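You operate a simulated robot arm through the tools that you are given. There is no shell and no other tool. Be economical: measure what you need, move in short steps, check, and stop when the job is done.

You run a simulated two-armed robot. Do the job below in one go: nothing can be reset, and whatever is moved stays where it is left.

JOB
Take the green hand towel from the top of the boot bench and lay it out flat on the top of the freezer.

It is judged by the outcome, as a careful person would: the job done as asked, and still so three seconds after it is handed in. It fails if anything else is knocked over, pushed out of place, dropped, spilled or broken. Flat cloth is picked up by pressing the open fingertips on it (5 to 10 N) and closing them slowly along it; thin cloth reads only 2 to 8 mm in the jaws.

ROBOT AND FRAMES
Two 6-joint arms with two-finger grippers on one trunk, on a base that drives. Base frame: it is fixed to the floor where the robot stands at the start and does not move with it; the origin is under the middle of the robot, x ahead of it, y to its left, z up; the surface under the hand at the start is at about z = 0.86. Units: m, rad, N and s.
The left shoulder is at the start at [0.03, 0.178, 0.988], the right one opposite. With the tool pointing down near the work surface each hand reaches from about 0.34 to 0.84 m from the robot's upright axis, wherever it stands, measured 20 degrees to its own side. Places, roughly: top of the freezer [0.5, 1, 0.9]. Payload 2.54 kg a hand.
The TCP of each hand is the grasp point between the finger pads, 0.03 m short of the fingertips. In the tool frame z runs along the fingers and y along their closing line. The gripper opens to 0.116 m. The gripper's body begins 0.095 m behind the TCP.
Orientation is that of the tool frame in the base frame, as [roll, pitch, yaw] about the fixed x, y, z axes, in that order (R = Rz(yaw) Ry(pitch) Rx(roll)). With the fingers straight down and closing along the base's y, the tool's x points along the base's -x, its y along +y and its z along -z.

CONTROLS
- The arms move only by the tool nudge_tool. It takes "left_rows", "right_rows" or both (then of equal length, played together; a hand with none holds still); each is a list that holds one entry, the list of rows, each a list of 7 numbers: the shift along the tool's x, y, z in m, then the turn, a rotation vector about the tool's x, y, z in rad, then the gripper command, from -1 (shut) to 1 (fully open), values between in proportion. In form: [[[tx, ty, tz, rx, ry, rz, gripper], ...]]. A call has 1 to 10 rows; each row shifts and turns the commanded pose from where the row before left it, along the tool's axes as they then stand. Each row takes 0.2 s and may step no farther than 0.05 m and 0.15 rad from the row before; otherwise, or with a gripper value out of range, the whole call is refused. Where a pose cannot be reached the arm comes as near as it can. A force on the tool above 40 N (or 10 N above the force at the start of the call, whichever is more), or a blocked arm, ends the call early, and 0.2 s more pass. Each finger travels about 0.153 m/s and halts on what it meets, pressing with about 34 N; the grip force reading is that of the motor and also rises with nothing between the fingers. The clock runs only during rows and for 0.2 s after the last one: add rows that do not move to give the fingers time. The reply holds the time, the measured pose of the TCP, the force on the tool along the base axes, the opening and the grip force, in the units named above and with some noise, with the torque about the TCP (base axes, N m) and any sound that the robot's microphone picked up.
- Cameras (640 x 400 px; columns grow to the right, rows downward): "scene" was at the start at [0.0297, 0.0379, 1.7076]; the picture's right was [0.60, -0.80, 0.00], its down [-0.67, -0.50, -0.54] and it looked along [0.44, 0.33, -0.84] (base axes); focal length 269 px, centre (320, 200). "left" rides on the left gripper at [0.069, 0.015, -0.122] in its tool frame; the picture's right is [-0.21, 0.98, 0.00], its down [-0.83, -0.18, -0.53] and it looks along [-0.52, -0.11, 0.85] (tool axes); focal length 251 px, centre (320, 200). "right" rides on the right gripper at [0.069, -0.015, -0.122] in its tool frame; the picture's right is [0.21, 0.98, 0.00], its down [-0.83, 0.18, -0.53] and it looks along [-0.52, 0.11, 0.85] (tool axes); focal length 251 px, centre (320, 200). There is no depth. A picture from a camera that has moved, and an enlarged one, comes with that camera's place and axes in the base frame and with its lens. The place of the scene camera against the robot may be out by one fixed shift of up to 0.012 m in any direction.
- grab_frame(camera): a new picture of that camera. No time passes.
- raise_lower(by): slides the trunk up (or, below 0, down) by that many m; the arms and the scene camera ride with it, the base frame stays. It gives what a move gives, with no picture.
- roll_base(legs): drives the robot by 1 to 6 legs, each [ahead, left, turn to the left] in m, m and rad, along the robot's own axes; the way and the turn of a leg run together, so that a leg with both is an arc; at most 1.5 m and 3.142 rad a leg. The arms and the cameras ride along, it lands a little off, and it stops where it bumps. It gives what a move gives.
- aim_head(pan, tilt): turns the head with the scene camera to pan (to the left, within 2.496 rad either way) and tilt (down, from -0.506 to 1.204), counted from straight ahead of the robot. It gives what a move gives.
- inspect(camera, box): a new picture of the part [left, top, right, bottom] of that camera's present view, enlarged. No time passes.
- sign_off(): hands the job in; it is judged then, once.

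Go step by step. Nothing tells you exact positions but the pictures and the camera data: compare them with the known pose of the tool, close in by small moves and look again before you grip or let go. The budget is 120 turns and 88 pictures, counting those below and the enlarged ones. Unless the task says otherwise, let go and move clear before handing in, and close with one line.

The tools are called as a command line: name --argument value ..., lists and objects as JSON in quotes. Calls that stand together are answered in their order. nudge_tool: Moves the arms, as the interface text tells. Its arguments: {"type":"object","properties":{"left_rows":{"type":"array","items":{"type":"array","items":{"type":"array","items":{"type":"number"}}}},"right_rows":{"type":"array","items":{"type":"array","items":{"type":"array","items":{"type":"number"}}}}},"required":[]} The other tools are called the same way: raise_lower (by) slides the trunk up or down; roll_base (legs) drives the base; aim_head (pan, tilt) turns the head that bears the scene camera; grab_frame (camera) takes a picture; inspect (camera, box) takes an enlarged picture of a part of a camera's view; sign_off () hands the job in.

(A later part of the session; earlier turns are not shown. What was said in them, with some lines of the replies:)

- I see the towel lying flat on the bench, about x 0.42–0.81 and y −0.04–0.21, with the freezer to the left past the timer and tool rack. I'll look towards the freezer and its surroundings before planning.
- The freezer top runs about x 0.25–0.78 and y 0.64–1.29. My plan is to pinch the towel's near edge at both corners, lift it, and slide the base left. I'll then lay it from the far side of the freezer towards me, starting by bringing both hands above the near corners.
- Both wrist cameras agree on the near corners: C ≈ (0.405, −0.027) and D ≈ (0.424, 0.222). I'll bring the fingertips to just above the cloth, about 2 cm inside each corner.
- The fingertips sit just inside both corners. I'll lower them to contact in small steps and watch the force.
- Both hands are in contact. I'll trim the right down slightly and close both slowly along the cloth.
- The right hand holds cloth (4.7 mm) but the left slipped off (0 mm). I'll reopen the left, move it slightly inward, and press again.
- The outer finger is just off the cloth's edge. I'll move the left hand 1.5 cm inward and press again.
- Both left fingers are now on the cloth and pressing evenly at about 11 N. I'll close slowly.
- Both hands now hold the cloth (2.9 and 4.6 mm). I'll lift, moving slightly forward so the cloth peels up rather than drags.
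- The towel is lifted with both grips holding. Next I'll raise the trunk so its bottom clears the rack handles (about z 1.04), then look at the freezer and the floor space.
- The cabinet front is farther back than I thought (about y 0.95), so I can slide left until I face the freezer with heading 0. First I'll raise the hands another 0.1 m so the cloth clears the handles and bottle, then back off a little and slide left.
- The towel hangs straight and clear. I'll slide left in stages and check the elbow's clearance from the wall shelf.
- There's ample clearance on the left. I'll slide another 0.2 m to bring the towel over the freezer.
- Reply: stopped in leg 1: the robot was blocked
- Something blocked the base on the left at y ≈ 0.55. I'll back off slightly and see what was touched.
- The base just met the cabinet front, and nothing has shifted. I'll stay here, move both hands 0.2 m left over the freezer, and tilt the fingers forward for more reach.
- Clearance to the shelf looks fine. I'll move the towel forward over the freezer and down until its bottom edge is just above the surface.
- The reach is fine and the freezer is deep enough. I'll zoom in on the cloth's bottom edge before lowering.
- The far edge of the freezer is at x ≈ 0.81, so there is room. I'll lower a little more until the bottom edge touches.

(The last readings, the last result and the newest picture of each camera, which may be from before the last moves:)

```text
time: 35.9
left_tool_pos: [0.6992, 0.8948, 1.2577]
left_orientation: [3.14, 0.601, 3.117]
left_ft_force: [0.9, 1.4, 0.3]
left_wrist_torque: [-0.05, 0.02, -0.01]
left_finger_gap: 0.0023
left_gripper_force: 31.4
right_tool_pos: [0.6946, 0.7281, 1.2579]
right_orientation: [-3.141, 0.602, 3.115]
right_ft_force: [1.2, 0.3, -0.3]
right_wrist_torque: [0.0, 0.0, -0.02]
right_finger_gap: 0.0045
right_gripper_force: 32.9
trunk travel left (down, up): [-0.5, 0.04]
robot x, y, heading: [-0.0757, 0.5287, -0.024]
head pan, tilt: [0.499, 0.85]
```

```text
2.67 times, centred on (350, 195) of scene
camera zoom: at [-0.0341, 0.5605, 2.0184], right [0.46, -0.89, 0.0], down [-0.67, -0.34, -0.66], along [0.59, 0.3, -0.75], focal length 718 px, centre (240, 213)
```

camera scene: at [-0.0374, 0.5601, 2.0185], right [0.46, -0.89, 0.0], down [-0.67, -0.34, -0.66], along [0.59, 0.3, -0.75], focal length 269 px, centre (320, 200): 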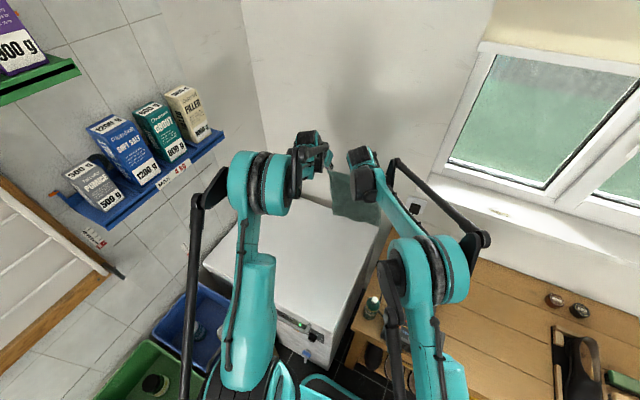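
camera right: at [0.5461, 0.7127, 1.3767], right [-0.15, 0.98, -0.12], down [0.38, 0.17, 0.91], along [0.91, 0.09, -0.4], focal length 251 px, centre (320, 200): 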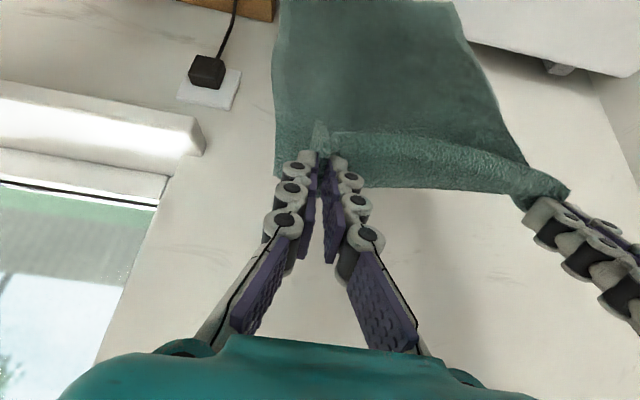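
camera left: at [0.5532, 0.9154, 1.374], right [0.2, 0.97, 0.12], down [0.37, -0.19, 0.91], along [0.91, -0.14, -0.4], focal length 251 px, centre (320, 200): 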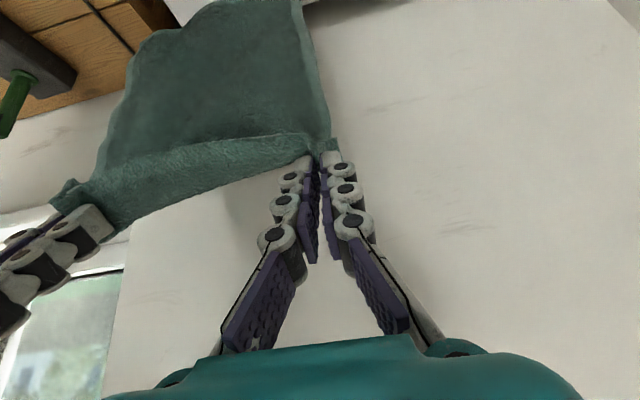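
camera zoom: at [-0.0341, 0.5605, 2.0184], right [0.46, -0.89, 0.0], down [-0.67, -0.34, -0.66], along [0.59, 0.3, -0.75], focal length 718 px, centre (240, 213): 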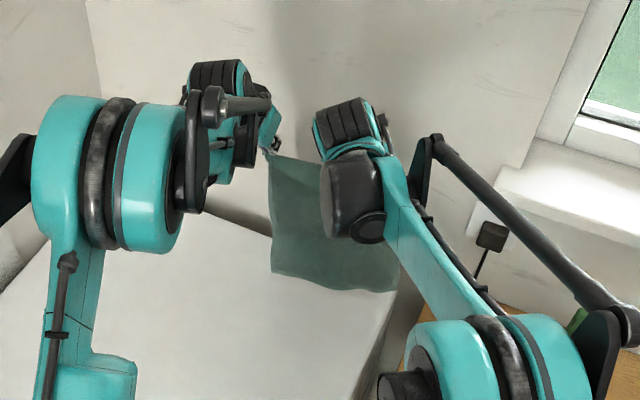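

The bottom edge is close to touching but sits near the freezer's right edge. I'll shift 4 cm left and lower a bit more.

nudge_tool --left_rows '[[[0.0084, 0.02, 0.0034, 0, 0, 0, -1], [0.0084, 0.02, 0.0034, 0, 0, 0, -1], [0.0084, 0.01, 0.0034, 0, 0, 0, -1], [0.0084, 0, 0.0034, 0, 0, 0, -1], [0, 0, 0, 0, 0, 0, -1]]]' --right_rows '[[[0.0084, 0.02, 0.0034, 0, 0, 0, -1], [0.0084, 0.02, 0.0034, 0, 0, 0, -1], [0.0084, 0.01, 0.0034, 0, 0, 0, -1], [0.0084, 0, 0.0034, 0, 0, 0, -1], [0, 0, 0, 0, 0, 0, -1]]]'

inspect --camera "scene" --box '[230, 120, 470, 270]'

grab_frame --camera "left"

```text
time: 37.0
left_tool_pos: [0.6796, 0.9454, 1.2254]
left_orientation: [-3.141, 0.601, 3.115]
left_ft_force: [0.4, 0.1, -0.6]
left_wrist_torque: [0.0, 0.02, -0.01]
left_finger_gap: 0.0024
left_gripper_force: 32.3
right_tool_pos: [0.6757, 0.7787, 1.2285]
right_orientation: [-3.141, 0.6, 3.116]
right_ft_force: [0.0, -0.7, -0.1]
right_wrist_torque: [0.05, 0.03, -0.01]
right_finger_gap: 0.0045
right_gripper_force: 32.7
trunk travel left (down, up): [-0.5, 0.04]
robot x, y, heading: [-0.0756, 0.5267, -0.029]
head pan, tilt: [0.499, 0.85]
```

```text
2.67 times, centred on (350, 195) of scene
camera zoom: at [-0.0339, 0.5605, 2.0183], right [0.46, -0.89, 0.0], down [-0.67, -0.34, -0.66], along [0.59, 0.3, -0.75], focal length 718 px, centre (240, 213)
```

zoom: 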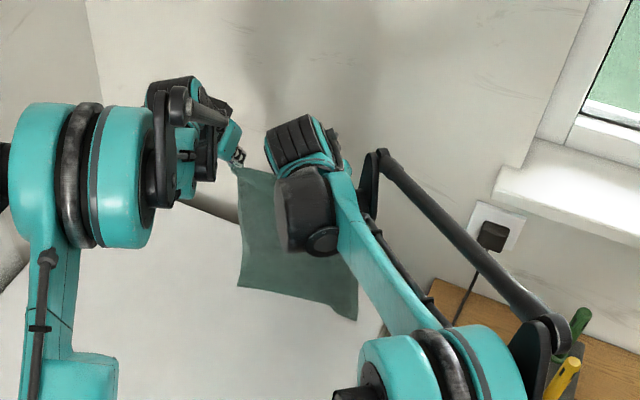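

```text
55 pictures are left
camera left: at [0.554, 0.964, 1.2874], right [0.2, 0.97, 0.12], down [0.37, -0.19, 0.91], along [0.9, -0.14, -0.4], focal length 251 px, centre (320, 200)
```

left: 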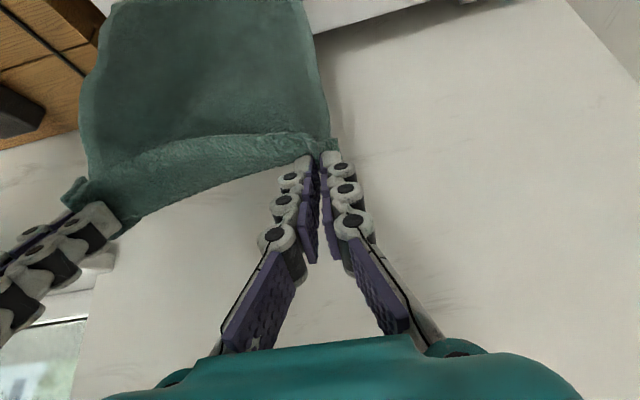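

The bottom edge is now essentially at the freezer surface, at about x 0.70 and y 0.70–0.93. I'll lay it by lowering and pulling back towards me together.

nudge_tool --left_rows '[[[0.0278, 0, 0.0052, 0, 0, 0, -1], [0.0278, 0, 0.0052, 0, 0, 0, -1], [0.0278, 0, 0.0052, 0, 0, 0, -1], [0.0278, 0, 0.0052, 0, 0, 0, -1], [0.0278, 0, 0.0052, 0, 0, 0, -1], [0, 0, 0, 0, 0, 0, -1]]]' --right_rows '[[[0.0278, 0, 0.0052, 0, 0, 0, -1], [0.0278, 0, 0.0052, 0, 0, 0, -1], [0.0278, 0, 0.0052, 0, 0, 0, -1], [0.0278, 0, 0.0052, 0, 0, 0, -1], [0.0278, 0, 0.0052, 0, 0, 0, -1], [0, 0, 0, 0, 0, 0, -1]]]'

inspect --camera "scene" --box '[200, 120, 440, 270]'

grab_frame --camera "left"

```text
time: 38.5
left_tool_pos: [0.5798, 0.9473, 1.1266]
left_orientation: [3.141, 0.6, 3.115]
left_ft_force: [-0.6, 0.1, 0.0]
left_wrist_torque: [-0.01, -0.02, -0.02]
left_finger_gap: 0.0024
left_gripper_force: 31.6
right_tool_pos: [0.5745, 0.7828, 1.1251]
right_orientation: [3.141, 0.601, 3.115]
right_ft_force: [0.0, 0.1, 0.0]
right_wrist_torque: [0.01, 0.02, -0.01]
right_finger_gap: 0.0044
right_gripper_force: 33.1
trunk travel left (down, up): [-0.5, 0.04]
robot x, y, heading: [-0.0771, 0.5284, -0.028]
head pan, tilt: [0.499, 0.85]
```

```text
2.67 times, centred on (320, 195) of scene
camera zoom: at [-0.0333, 0.5602, 2.0183], right [0.46, -0.89, 0.0], down [-0.67, -0.34, -0.66], along [0.59, 0.3, -0.75], focal length 718 px, centre (320, 213)
```

zoom: 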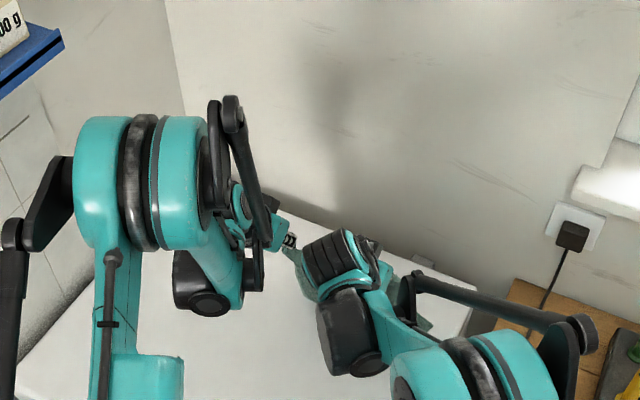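

```text
53 pictures are left
camera left: at [0.4558, 0.9661, 1.1882], right [0.2, 0.97, 0.12], down [0.38, -0.19, 0.91], along [0.9, -0.14, -0.4], focal length 251 px, centre (320, 200)
```

left: 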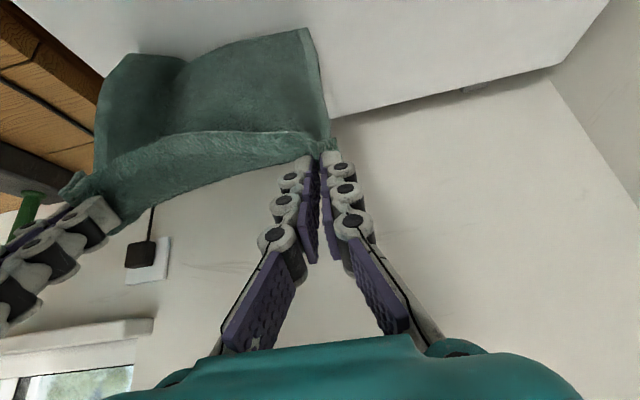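

The far corner has stayed put at about (0.71, 0.69) and the cloth is laying down behind it. I'll continue with slightly more pull.

nudge_tool --left_rows '[[[0.0295, 0, 0.0041, 0, 0, 0, -1], [0.0295, 0, 0.0041, 0, 0, 0, -1], [0.0295, 0, 0.0041, 0, 0, 0, -1], [0.0295, 0, 0.0041, 0, 0, 0, -1], [0.0295, 0, 0.0041, 0, 0, 0, -1], [0.0295, 0, 0.0041, 0, 0, 0, -1], [0, 0, 0, 0, 0, 0, -1]]]' --right_rows '[[[0.0295, 0, 0.0041, 0, 0, 0, -1], [0.0295, 0, 0.0041, 0, 0, 0, -1], [0.0295, 0, 0.0041, 0, 0, 0, -1], [0.0295, 0, 0.0041, 0, 0, 0, -1], [0.0295, 0, 0.0041, 0, 0, 0, -1], [0.0295, 0, 0.0041, 0, 0, 0, -1], [0, 0, 0, 0, 0, 0, -1]]]'

grab_frame --camera "scene"

grab_frame --camera "left"

grab_frame --camera "right"

```text
time: 39.8
left_tool_pos: [0.5174, 0.9849, 1.0386]
left_orientation: [-3.124, 0.594, 3.113]
left_ft_force: [-4.5, -16.7, -1.1]
left_wrist_torque: [-0.49, 0.18, -0.22]
left_finger_gap: 0.0026
left_gripper_force: 31.5
left hand out of reach, approached as far as the arm can: row 3, 4, 5, 6
right_tool_pos: [0.4485, 0.7912, 1.0112]
right_orientation: [3.13, 0.605, 3.119]
right_ft_force: [5.0, 17.7, 1.6]
right_wrist_torque: [0.33, -0.15, 0.37]
right_finger_gap: 0.0036
right_gripper_force: 32.5
trunk travel left (down, up): [-0.5, 0.04]
robot x, y, heading: [-0.0761, 0.5295, -0.026]
head pan, tilt: [0.499, 0.85]
stopped in row 6 (left hand): the force on the tool passed its limit at 45 N (the readings are from after the stop); the commanded pose is now the measured one
```

```text
52 pictures are left
camera scene: at [-0.0345, 0.562, 2.0183], right [0.46, -0.89, 0.0], down [-0.67, -0.34, -0.66], along [0.59, 0.3, -0.75], focal length 269 px, centre (320, 200)
```

scene: 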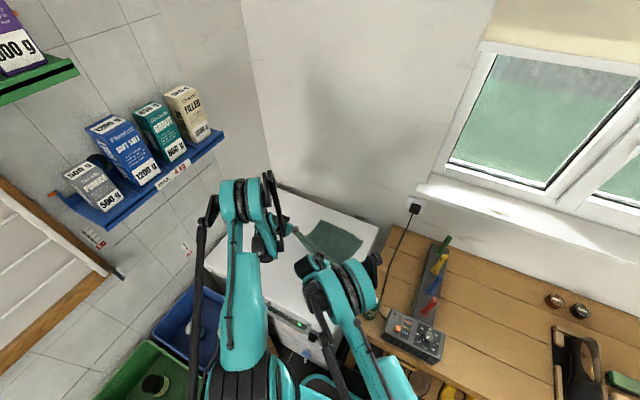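

```text
51 pictures are left
camera left: at [0.392, 1.006, 1.1], right [0.21, 0.97, 0.11], down [0.38, -0.18, 0.91], along [0.9, -0.15, -0.41], focal length 251 px, centre (320, 200)
```

left: 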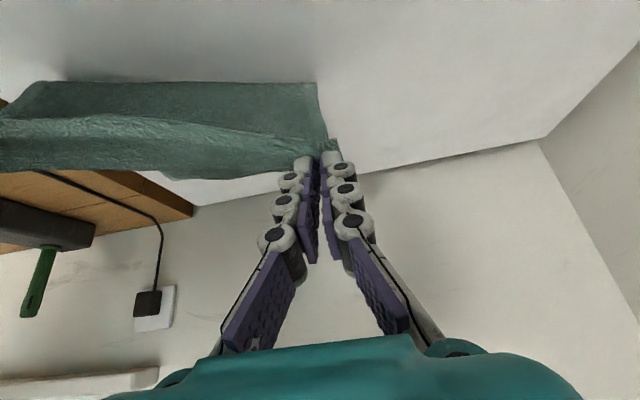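

```text
50 pictures are left
camera right: at [0.3219, 0.7754, 1.0708], right [-0.16, 0.98, -0.11], down [0.38, 0.17, 0.91], along [0.91, 0.11, -0.4], focal length 251 px, centre (320, 200)
```

right: 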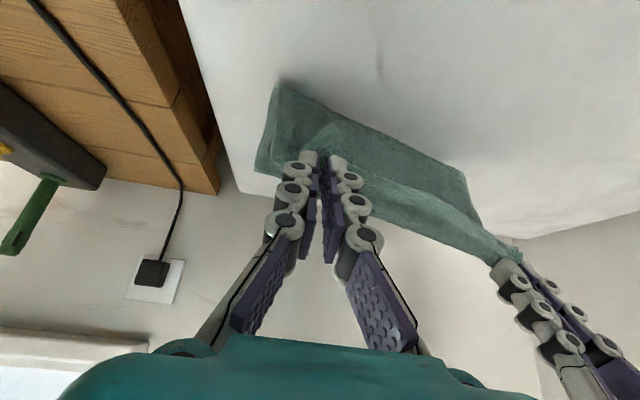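

The left arm hit its reach limit when tilted and the hands pulled against each other. I'll relax by bringing the hands level and closer together, and turn the tools back upright, which makes close-in reach easier.

nudge_tool --left_rows '[[[0, -0.01, 0, 0, 0.1, 0, -1], [0, -0.01, 0, 0, 0.1, 0, -1], [0, -0.005, 0, 0, 0.1, 0, -1], [0, 0, 0, 0, 0.1, 0, -1], [0, 0, 0, 0, 0.1, 0, -1], [0, 0, 0, 0, 0.1, 0, -1], [0, 0, 0, 0, 0, 0, -1]]]' --right_rows '[[[-0.0083, 0, 0.0056, 0, 0.1, 0, -1], [-0.0088, 0, 0.0048, 0, 0.1, 0, -1], [-0.0092, 0, 0.0039, 0, 0.1, 0, -1], [-0.0096, 0, 0.003, 0, 0.1, 0, -1], [-0.0098, 0, 0.002, 0, 0.1, 0, -1], [-0.01, 0, 0.001, 0, 0.1, 0, -1], [0, 0, 0, 0, 0, 0, -1]]]'

grab_frame --camera "left"

grab_frame --camera "right"

```text
time: 41.4
left_tool_pos: [0.515, 0.9603, 1.0395]
left_orientation: [-3.131, -0.005, 3.11]
left_ft_force: [-0.7, -1.8, -0.3]
left_wrist_torque: [-0.08, -0.03, 0.03]
left_finger_gap: 0.0025
left_gripper_force: 31.5
right_tool_pos: [0.4956, 0.7788, 1.0257]
right_orientation: [3.132, 0.006, 3.122]
right_ft_force: [-0.3, 1.6, -0.6]
right_wrist_torque: [0.02, -0.01, -0.02]
right_finger_gap: 0.003
right_gripper_force: 32.1
right hand out of reach, approached as far as the arm can: row 6
trunk travel left (down, up): [-0.5, 0.04]
robot x, y, heading: [-0.0761, 0.5292, -0.024]
head pan, tilt: [0.499, 0.85]
```

```text
49 pictures are left
camera left: at [0.4484, 0.9809, 1.1603], right [0.25, 0.97, -0.01], down [0.82, -0.2, 0.53], along [0.51, -0.14, -0.85], focal length 251 px, centre (320, 200)
```

left: 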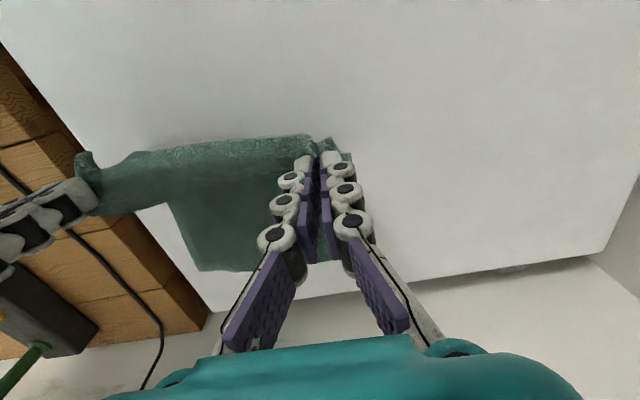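

```text
48 pictures are left
camera right: at [0.4253, 0.7613, 1.1464], right [-0.2, 0.98, 0.01], down [0.83, 0.16, 0.54], along [0.53, 0.11, -0.84], focal length 251 px, centre (320, 200)
```

right: 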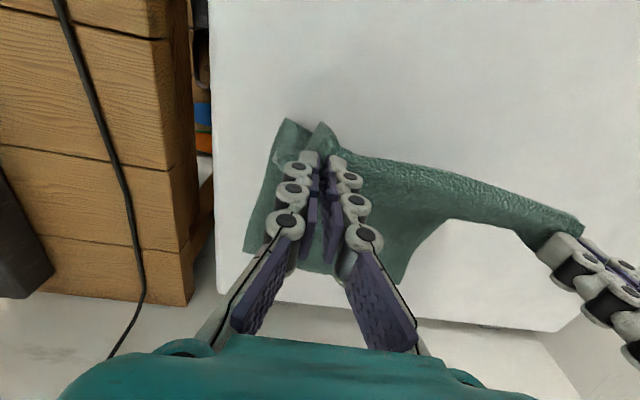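

The far edge lies well placed at about (0.68, 0.71) to (0.70, 0.94). The trunk is too high for the hands to come in close and low, so I'll lower it in stages and raise the arms by the same amounts.

nudge_tool --left_rows '[[[0, 0, -0.025, 0, 0, 0, -1], [0, 0, -0.025, 0, 0, 0, -1], [0, 0, -0.025, 0, 0, 0, -1], [0, 0, -0.02, 0, 0, 0, -1], [0, 0, 0, 0, 0, 0, -1]]]' --right_rows '[[[-0.004, 0, -0.025, 0, 0, 0, -1], [-0.004, 0, -0.025, 0, 0, 0, -1], [-0.004, 0, -0.03, 0, 0, 0, -1], [-0.004, 0, -0.03, 0, 0, 0, -1], [0, 0, 0, 0, 0, 0, -1]]]'

raise_lower --by -0.1

```text
time: 42.6
left_tool_pos: [0.5168, 0.9629, 1.133]
left_orientation: [-3.132, -0.005, 3.108]
left_ft_force: [-0.4, -4.4, -0.9]
left_wrist_torque: [-0.14, -0.01, 0.05]
left_finger_gap: 0.0026
left_gripper_force: 31.8
right_tool_pos: [0.5122, 0.7754, 1.1359]
right_orientation: [3.134, 0.003, 3.123]
right_ft_force: [-0.7, 4.3, -0.9]
right_wrist_torque: [0.11, 0.03, 0.03]
right_finger_gap: 0.003
right_gripper_force: 32.1
trunk travel left (down, up): [-0.5, 0.04]
robot x, y, heading: [-0.0768, 0.5265, -0.024]
head pan, tilt: [0.499, 0.85]
```

```text
time: 44.0
left_tool_pos: [0.516, 0.9624, 1.0338]
left_orientation: [-3.134, -0.006, 3.107]
left_ft_force: [0.4, -3.7, 1.3]
left_wrist_torque: [-0.14, -0.02, 0.04]
left_finger_gap: 0.0022
left_gripper_force: 30.8
right_tool_pos: [0.5118, 0.7745, 1.0368]
right_orientation: [3.132, 0.003, 3.123]
right_ft_force: [-0.6, 2.6, -0.1]
right_wrist_torque: [0.08, 0.02, 0.02]
right_finger_gap: 0.003
right_gripper_force: 31.2
trunk travel left (down, up): [-0.4, 0.14]
robot x, y, heading: [-0.0771, 0.5314, -0.025]
head pan, tilt: [0.499, 0.85]
```

nudge_tool --left_rows '[[[0, -0.004, -0.025, 0, 0, 0, -1], [0, -0.004, -0.025, 0, 0, 0, -1], [0, 0, -0.025, 0, 0, 0, -1], [0, 0, -0.02, 0, 0, 0, -1], [0, 0, 0, 0, 0, 0, -1]]]' --right_rows '[[[0, 0, -0.025, 0, 0, 0, -1], [0, 0, -0.025, 0, 0, 0, -1], [0, 0, -0.025, 0, 0, 0, -1], [0, 0, -0.02, 0, 0, 0, -1], [0, 0, 0, 0, 0, 0, -1]]]'

raise_lower --by -0.12

grab_frame --camera "left"

grab_frame --camera "right"

```text
time: 45.2
left_tool_pos: [0.5168, 0.9565, 1.127]
left_orientation: [-3.132, -0.004, 3.108]
left_ft_force: [0.9, -1.4, 0.2]
left_wrist_torque: [-0.07, 0.04, 0.05]
left_finger_gap: 0.0025
left_gripper_force: 32.2
right_tool_pos: [0.5107, 0.7728, 1.132]
right_orientation: [3.135, 0.005, 3.125]
right_ft_force: [-0.1, 1.8, -0.8]
right_wrist_torque: [0.07, 0.06, 0.01]
right_finger_gap: 0.0031
right_gripper_force: 31.7
trunk travel left (down, up): [-0.4, 0.14]
robot x, y, heading: [-0.0757, 0.5296, -0.03]
head pan, tilt: [0.499, 0.85]
```

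```text
time: 46.7
left_tool_pos: [0.5152, 0.9555, 1.0076]
left_orientation: [-3.132, -0.006, 3.107]
left_ft_force: [0.6, -1.9, 1.5]
left_wrist_torque: [-0.09, 0.0, 0.05]
left_finger_gap: 0.0024
left_gripper_force: 31.2
right_tool_pos: [0.51, 0.7726, 1.0111]
right_orientation: [3.133, 0.002, 3.124]
right_ft_force: [-0.1, 1.2, -0.1]
right_wrist_torque: [0.03, -0.02, -0.01]
right_finger_gap: 0.0031
right_gripper_force: 32.2
trunk travel left (down, up): [-0.28, 0.26]
robot x, y, heading: [-0.0782, 0.5286, -0.027]
head pan, tilt: [0.499, 0.85]
```

```text
47 pictures are left
camera left: at [0.4481, 0.9753, 1.1303], right [0.25, 0.97, -0.01], down [0.82, -0.2, 0.53], along [0.51, -0.14, -0.85], focal length 251 px, centre (320, 200)
```

left: 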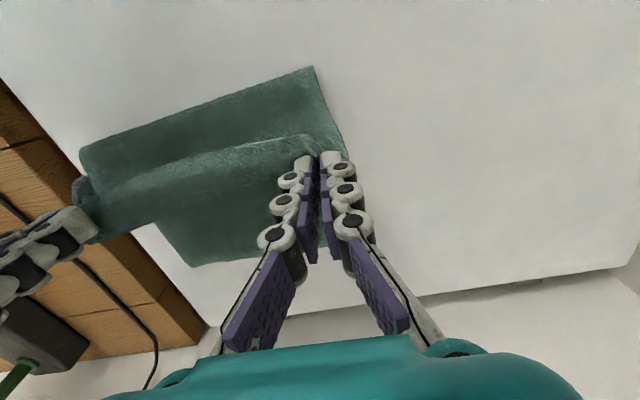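

```text
46 pictures are left
camera right: at [0.4401, 0.7567, 1.1328], right [-0.2, 0.98, 0.01], down [0.83, 0.16, 0.54], along [0.53, 0.11, -0.84], focal length 251 px, centre (320, 200)
```

right: 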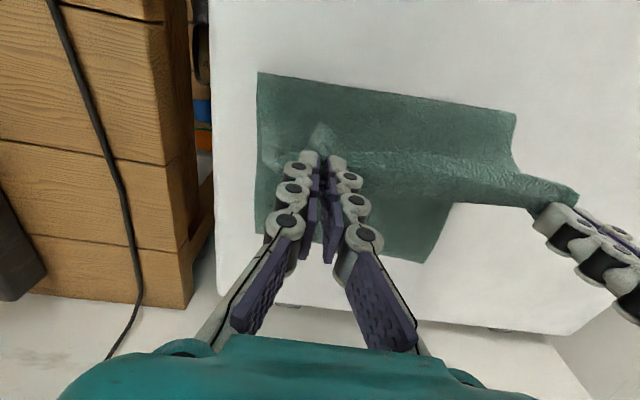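

The slack has folded into a loose loop under the hands, and the far edge is now at x ≈ 0.65. Pulling the hands back low should unroll it, so I'll pull 0.15 m at nearly constant height.

nudge_tool --left_rows '[[[0.025, 0, 0.002, 0, 0, 0, -1], [0.025, 0, 0.002, 0, 0, 0, -1], [0.025, 0, 0.002, 0, 0, 0, -1], [0.025, 0, 0.002, 0, 0, 0, -1], [0.025, 0, 0.002, 0, 0, 0, -1], [0.02, 0, 0.002, 0, 0, 0, -1], [0, 0, 0, 0, 0, 0, -1]]]' --right_rows '[[[0.025, 0, 0.002, 0, 0, 0, -1], [0.025, 0, 0.002, 0, 0, 0, -1], [0.025, 0, 0.002, 0, 0, 0, -1], [0.025, 0, 0.002, 0, 0, 0, -1], [0.025, 0, 0.002, 0, 0, 0, -1], [0.015, 0, 0.002, 0, 0, 0, -1], [0, 0, 0, 0, 0, 0, -1]]]'

grab_frame --camera "left"

grab_frame --camera "right"

```text
time: 48.3
left_tool_pos: [0.3714, 0.9601, 0.994]
left_orientation: [-3.134, -0.005, 3.108]
left_ft_force: [0.5, -3.3, -0.8]
left_wrist_torque: [-0.1, 0.01, 0.05]
left_finger_gap: 0.0025
left_gripper_force: 32.4
right_tool_pos: [0.3716, 0.7768, 0.9993]
right_orientation: [3.136, 0.003, 3.123]
right_ft_force: [-0.3, 4.0, 0.6]
right_wrist_torque: [0.11, 0.0, -0.02]
right_finger_gap: 0.0027
right_gripper_force: 32.4
trunk travel left (down, up): [-0.28, 0.26]
robot x, y, heading: [-0.0783, 0.5282, -0.029]
head pan, tilt: [0.499, 0.85]
```

```text
45 pictures are left
camera left: at [0.3042, 0.9798, 1.1168], right [0.25, 0.97, -0.01], down [0.82, -0.2, 0.53], along [0.51, -0.14, -0.85], focal length 251 px, centre (320, 200)
```

left: 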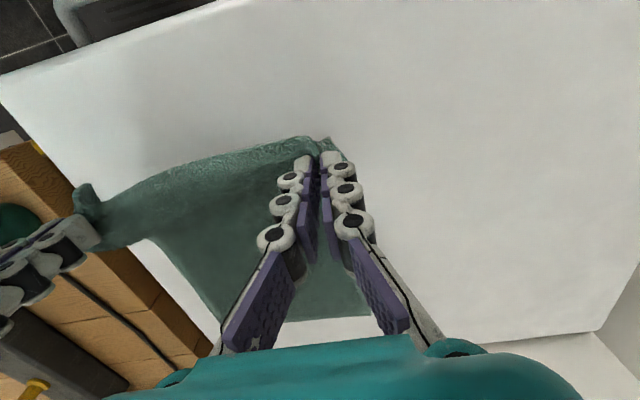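

```text
44 pictures are left
camera right: at [0.3023, 0.7596, 1.1206], right [-0.2, 0.98, 0.01], down [0.83, 0.16, 0.54], along [0.53, 0.11, -0.84], focal length 251 px, centre (320, 200)
```

right: 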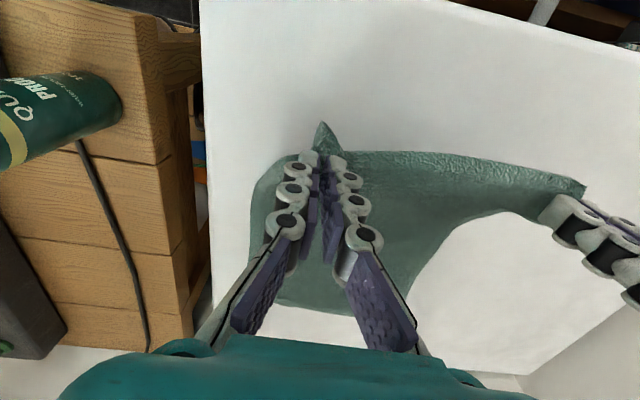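

It unrolled cleanly, and the freezer's front lip is at x ≈ 0.265. I'll lower the near edge while pulling back a little more.

nudge_tool --left_rows '[[[0.01, -0.002, 0.012, 0, 0, 0, -1], [0.01, -0.001, 0.012, 0, 0, 0, -1], [0.01, 0, 0.012, 0, 0, 0, -1], [0.01, 0, 0.012, 0, 0, 0, -1], [0, 0, 0, 0, 0, 0, -1]]]' --right_rows '[[[0.01, 0, 0.013, 0, 0, 0, -1], [0.01, 0, 0.013, 0, 0, 0, -1], [0.01, 0, 0.013, 0, 0, 0, -1], [0.01, 0, 0.013, 0, 0, 0, -1], [0, 0, 0, 0, 0, 0, -1]]]'

grab_frame --camera "left"

grab_frame --camera "right"

grab_frame --camera "scene"

```text
time: 49.5
left_tool_pos: [0.3295, 0.9589, 0.9475]
left_orientation: [-3.131, -0.006, 3.107]
left_ft_force: [-0.7, -2.9, 0.4]
left_wrist_torque: [-0.07, -0.02, 0.01]
left_finger_gap: 0.002
left_gripper_force: 31.4
right_tool_pos: [0.3317, 0.7765, 0.9485]
right_orientation: [3.132, 0.003, 3.123]
right_ft_force: [0.4, 2.2, -0.6]
right_wrist_torque: [0.06, -0.02, 0.03]
right_finger_gap: 0.0031
right_gripper_force: 32.2
trunk travel left (down, up): [-0.28, 0.26]
robot x, y, heading: [-0.0819, 0.5289, -0.027]
head pan, tilt: [0.499, 0.85]
```

```text
43 pictures are left
camera left: at [0.2624, 0.9777, 1.0697], right [0.25, 0.97, -0.01], down [0.82, -0.2, 0.53], along [0.51, -0.14, -0.85], focal length 251 px, centre (320, 200)
```

left: 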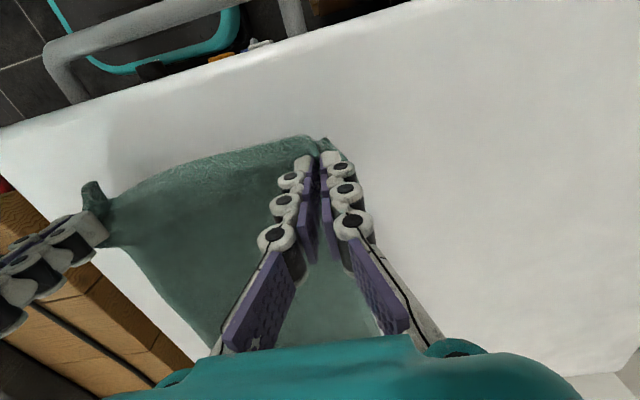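

```text
42 pictures are left
camera right: at [0.2615, 0.7594, 1.0684], right [-0.2, 0.98, 0.01], down [0.83, 0.16, 0.54], along [0.53, 0.11, -0.84], focal length 251 px, centre (320, 200)
```

right: 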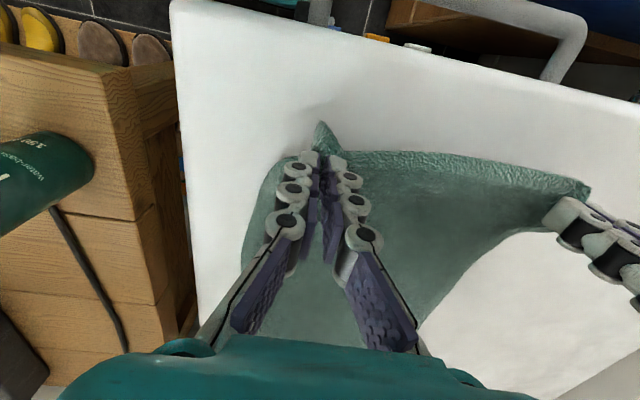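

```text
41 pictures are left
camera scene: at [-0.0339, 0.5602, 1.7983], right [0.46, -0.89, 0.0], down [-0.67, -0.34, -0.66], along [0.59, 0.3, -0.75], focal length 269 px, centre (320, 200)
```

scene: 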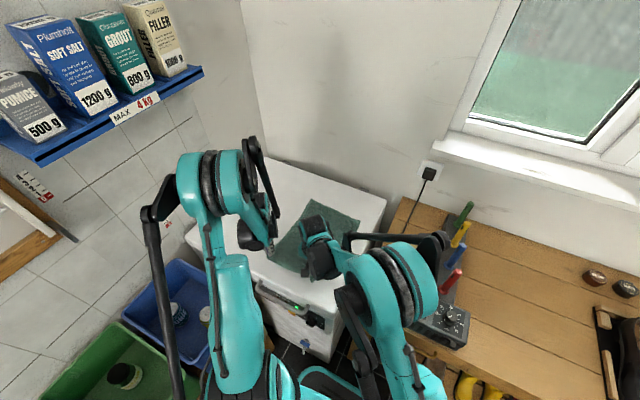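

Everything is on the freezer: far edge at x ≈ 0.65, near edge at about 0.30, and front lip at 0.26. I'll lower the last bit with a slight pull.

nudge_tool --left_rows '[[[0.006, 0, 0.006, 0, 0, 0, -1], [0.006, 0, 0.006, 0, 0, 0, -1], [0.005, 0, 0.003, 0, 0, 0, -1], [0, 0, 0, 0, 0, 0, -1]]]' --right_rows '[[[0.006, 0, 0.006, 0, 0, 0, -1], [0.006, 0, 0.006, 0, 0, 0, -1], [0.005, 0, 0.003, 0, 0, 0, -1], [0, 0, 0, 0, 0, 0, -1]]]'

inspect --camera "scene" --box '[220, 150, 420, 275]'

grab_frame --camera "right"

```text
time: 50.5
left_tool_pos: [0.3146, 0.959, 0.9345]
left_orientation: [-3.131, -0.006, 3.108]
left_ft_force: [0.3, -1.3, 0.9]
left_wrist_torque: [-0.07, 0.02, 0.02]
left_finger_gap: 0.0021
left_gripper_force: 32.0
right_tool_pos: [0.3137, 0.7767, 0.9332]
right_orientation: [3.134, 0.004, 3.123]
right_ft_force: [0.1, 1.4, -0.2]
right_wrist_torque: [0.0, 0.01, -0.02]
right_finger_gap: 0.0031
right_gripper_force: 32.0
trunk travel left (down, up): [-0.28, 0.26]
robot x, y, heading: [-0.0782, 0.5282, -0.027]
head pan, tilt: [0.499, 0.85]
```

```text
3.20 times, centred on (320, 212) of scene
camera zoom: at [-0.0338, 0.5606, 1.7983], right [0.46, -0.89, 0.0], down [-0.67, -0.34, -0.66], along [0.59, 0.3, -0.75], focal length 862 px, centre (320, 160)
```

zoom: 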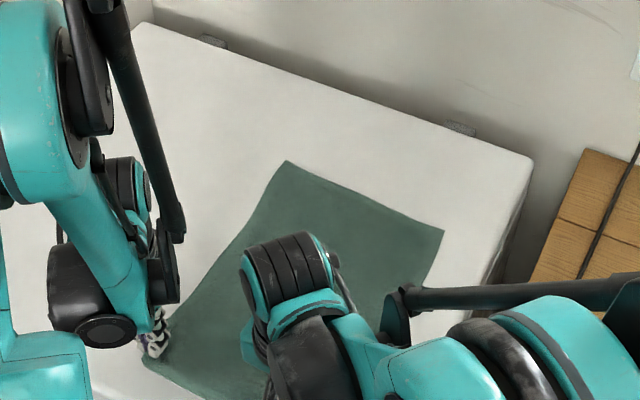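

```text
39 pictures are left
camera right: at [0.2433, 0.7603, 1.0535], right [-0.2, 0.98, 0.01], down [0.83, 0.16, 0.54], along [0.53, 0.11, -0.84], focal length 251 px, centre (320, 200)
```

right: 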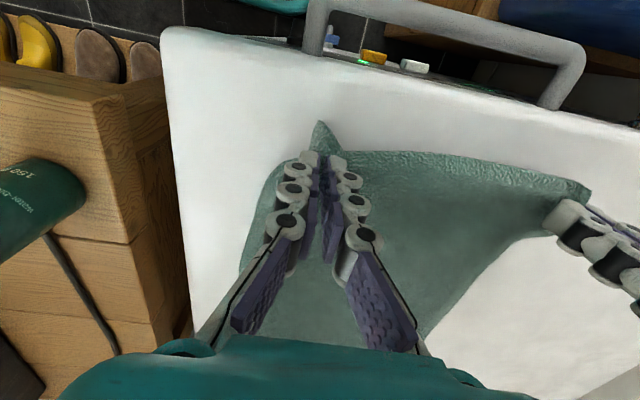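

It lies flat apart from the held near edge. I'll lower the tips to contact, release slowly, and rise straight up.

nudge_tool --left_rows '[[[0, 0, 0.003, 0, 0, 0, -1], [0, 0, 0.002, 0, 0, 0, -1], [0, 0, 0, 0, 0, 0, -0.9], [0, 0, 0, 0, 0, 0, -0.8], [0, 0, 0, 0, 0, 0, -0.65], [0, 0, 0, 0, 0, 0, -0.5], [0, 0, 0, 0, 0, 0, -0.5]]]' --right_rows '[[[0, 0, 0.003, 0, 0, 0, -1], [0, 0, 0.002, 0, 0, 0, -1], [0, 0, 0, 0, 0, 0, -0.9], [0, 0, 0, 0, 0, 0, -0.8], [0, 0, 0, 0, 0, 0, -0.65], [0, 0, 0, 0, 0, 0, -0.5], [0, 0, 0, 0, 0, 0, -0.5]]]'

nudge_tool --left_rows '[[[0, 0, -0.005, 0, 0, 0, -0.5], [0, 0, -0.01, 0, 0, 0, -0.5], [0, 0, -0.02, 0, 0, 0, -0.5], [0, 0, -0.03, 0, 0, 0, -0.5], [0, 0, -0.04, 0, 0, 0, -0.5]]]' --right_rows '[[[0, 0, -0.005, 0, 0, 0, -0.5], [0, 0, -0.01, 0, 0, 0, -0.5], [0, 0, -0.02, 0, 0, 0, -0.5], [0, 0, -0.03, 0, 0, 0, -0.5], [0, 0, -0.04, 0, 0, 0, -0.5]]]'

grab_frame --camera "left"

grab_frame --camera "right"

```text
time: 52.1
left_tool_pos: [0.313, 0.9572, 0.9301]
left_orientation: [-3.134, -0.005, 3.107]
left_ft_force: [0.1, 1.0, -0.3]
left_wrist_torque: [0.0, 0.01, -0.01]
left_finger_gap: 0.029
left_gripper_force: 0.1
right_tool_pos: [0.315, 0.7772, 0.9274]
right_orientation: [3.135, 0.004, 3.124]
right_ft_force: [0.3, -1.3, 0.1]
right_wrist_torque: [0.01, 0.02, 0.01]
right_finger_gap: 0.0292
right_gripper_force: 0.1
trunk travel left (down, up): [-0.28, 0.26]
robot x, y, heading: [-0.0758, 0.5299, -0.024]
head pan, tilt: [0.499, 0.85]
```

```text
time: 53.3
left_tool_pos: [0.3131, 0.958, 1.0359]
left_orientation: [-3.133, -0.004, 3.109]
left_ft_force: [-0.6, -0.3, 0.0]
left_wrist_torque: [0.03, -0.02, 0.0]
left_finger_gap: 0.0289
left_gripper_force: 0.0
right_tool_pos: [0.3107, 0.7734, 1.033]
right_orientation: [3.133, 0.007, 3.122]
right_ft_force: [0.3, -1.0, -0.1]
right_wrist_torque: [0.01, -0.03, -0.01]
right_finger_gap: 0.0291
right_gripper_force: 0.0
trunk travel left (down, up): [-0.28, 0.26]
robot x, y, heading: [-0.0766, 0.527, -0.026]
head pan, tilt: [0.499, 0.85]
```

```text
38 pictures are left
camera left: at [0.2456, 0.9775, 1.1583], right [0.25, 0.97, -0.01], down [0.82, -0.2, 0.53], along [0.51, -0.14, -0.85], focal length 251 px, centre (320, 200)
```

left: 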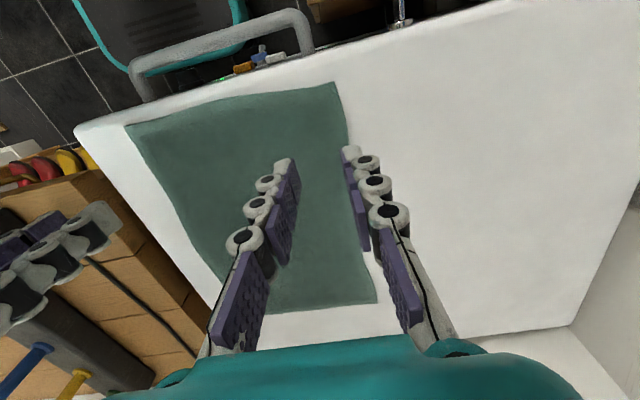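

```text
37 pictures are left
camera right: at [0.2412, 0.7567, 1.1539], right [-0.2, 0.98, 0.01], down [0.83, 0.16, 0.54], along [0.53, 0.11, -0.84], focal length 251 px, centre (320, 200)
```

right: 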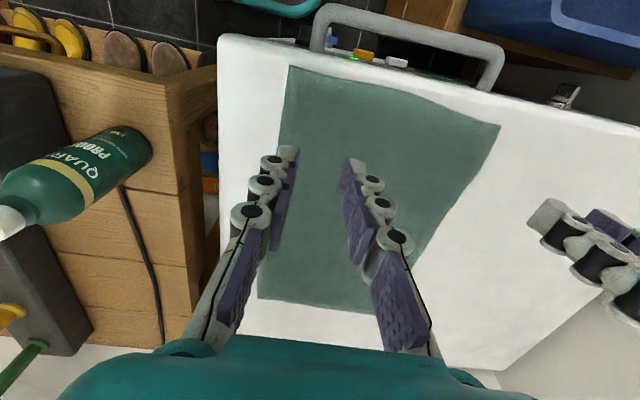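

The towel lies flat and fully on the freezer top. I'll lift clear and take a final look.

raise_lower --by 0.2

grab_frame --camera "scene"

grab_frame --camera "left"

```text
time: 55.4
left_tool_pos: [0.3154, 0.9599, 1.2342]
left_orientation: [-3.133, -0.004, 3.107]
left_ft_force: [0.2, -0.3, 0.5]
left_wrist_torque: [-0.04, -0.04, 0.02]
left_finger_gap: 0.0289
left_gripper_force: 0.2
right_tool_pos: [0.3135, 0.7746, 1.2318]
right_orientation: [3.135, 0.002, 3.124]
right_ft_force: [-0.3, -0.2, -0.4]
right_wrist_torque: [-0.01, 0.0, -0.01]
right_finger_gap: 0.0291
right_gripper_force: 0.1
trunk travel left (down, up): [-0.48, 0.06]
robot x, y, heading: [-0.0776, 0.5291, -0.027]
head pan, tilt: [0.499, 0.85]
```

```text
36 pictures are left
camera scene: at [-0.0339, 0.5607, 1.9982], right [0.46, -0.89, 0.0], down [-0.67, -0.34, -0.66], along [0.59, 0.3, -0.75], focal length 269 px, centre (320, 200)
```

scene: 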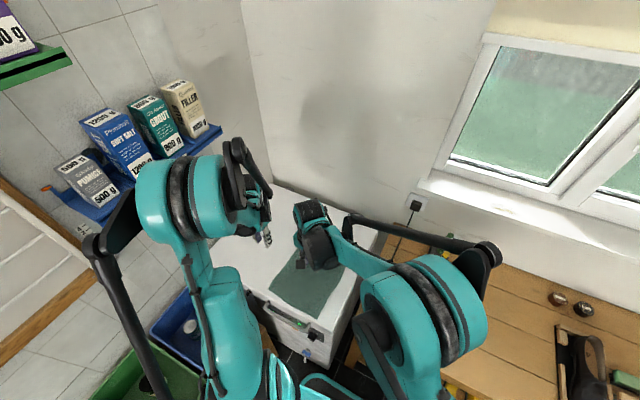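

```text
35 pictures are left
camera left: at [0.2474, 0.9793, 1.3567], right [0.25, 0.97, -0.01], down [0.82, -0.2, 0.53], along [0.51, -0.14, -0.85], focal length 251 px, centre (320, 200)
```

left: 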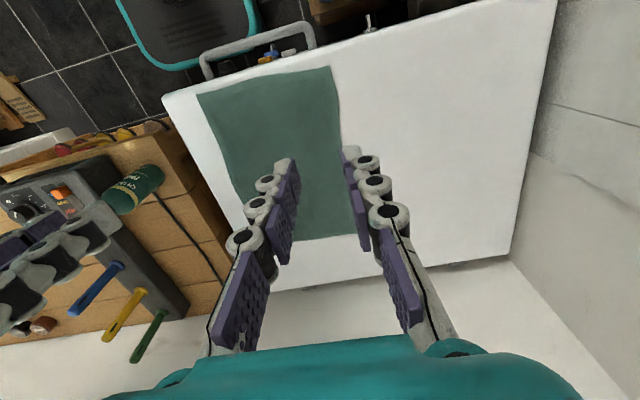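

The towel is flat on the freezer top, both hands are clear, and the other objects in view are still standing in their places. I'm handing in now.

sign_off

```text
The job is handed in.
```

The green hand towel is laid out flat on top of the freezer. The base touched the cabinet front once on the way, and I saw nothing moved by it.
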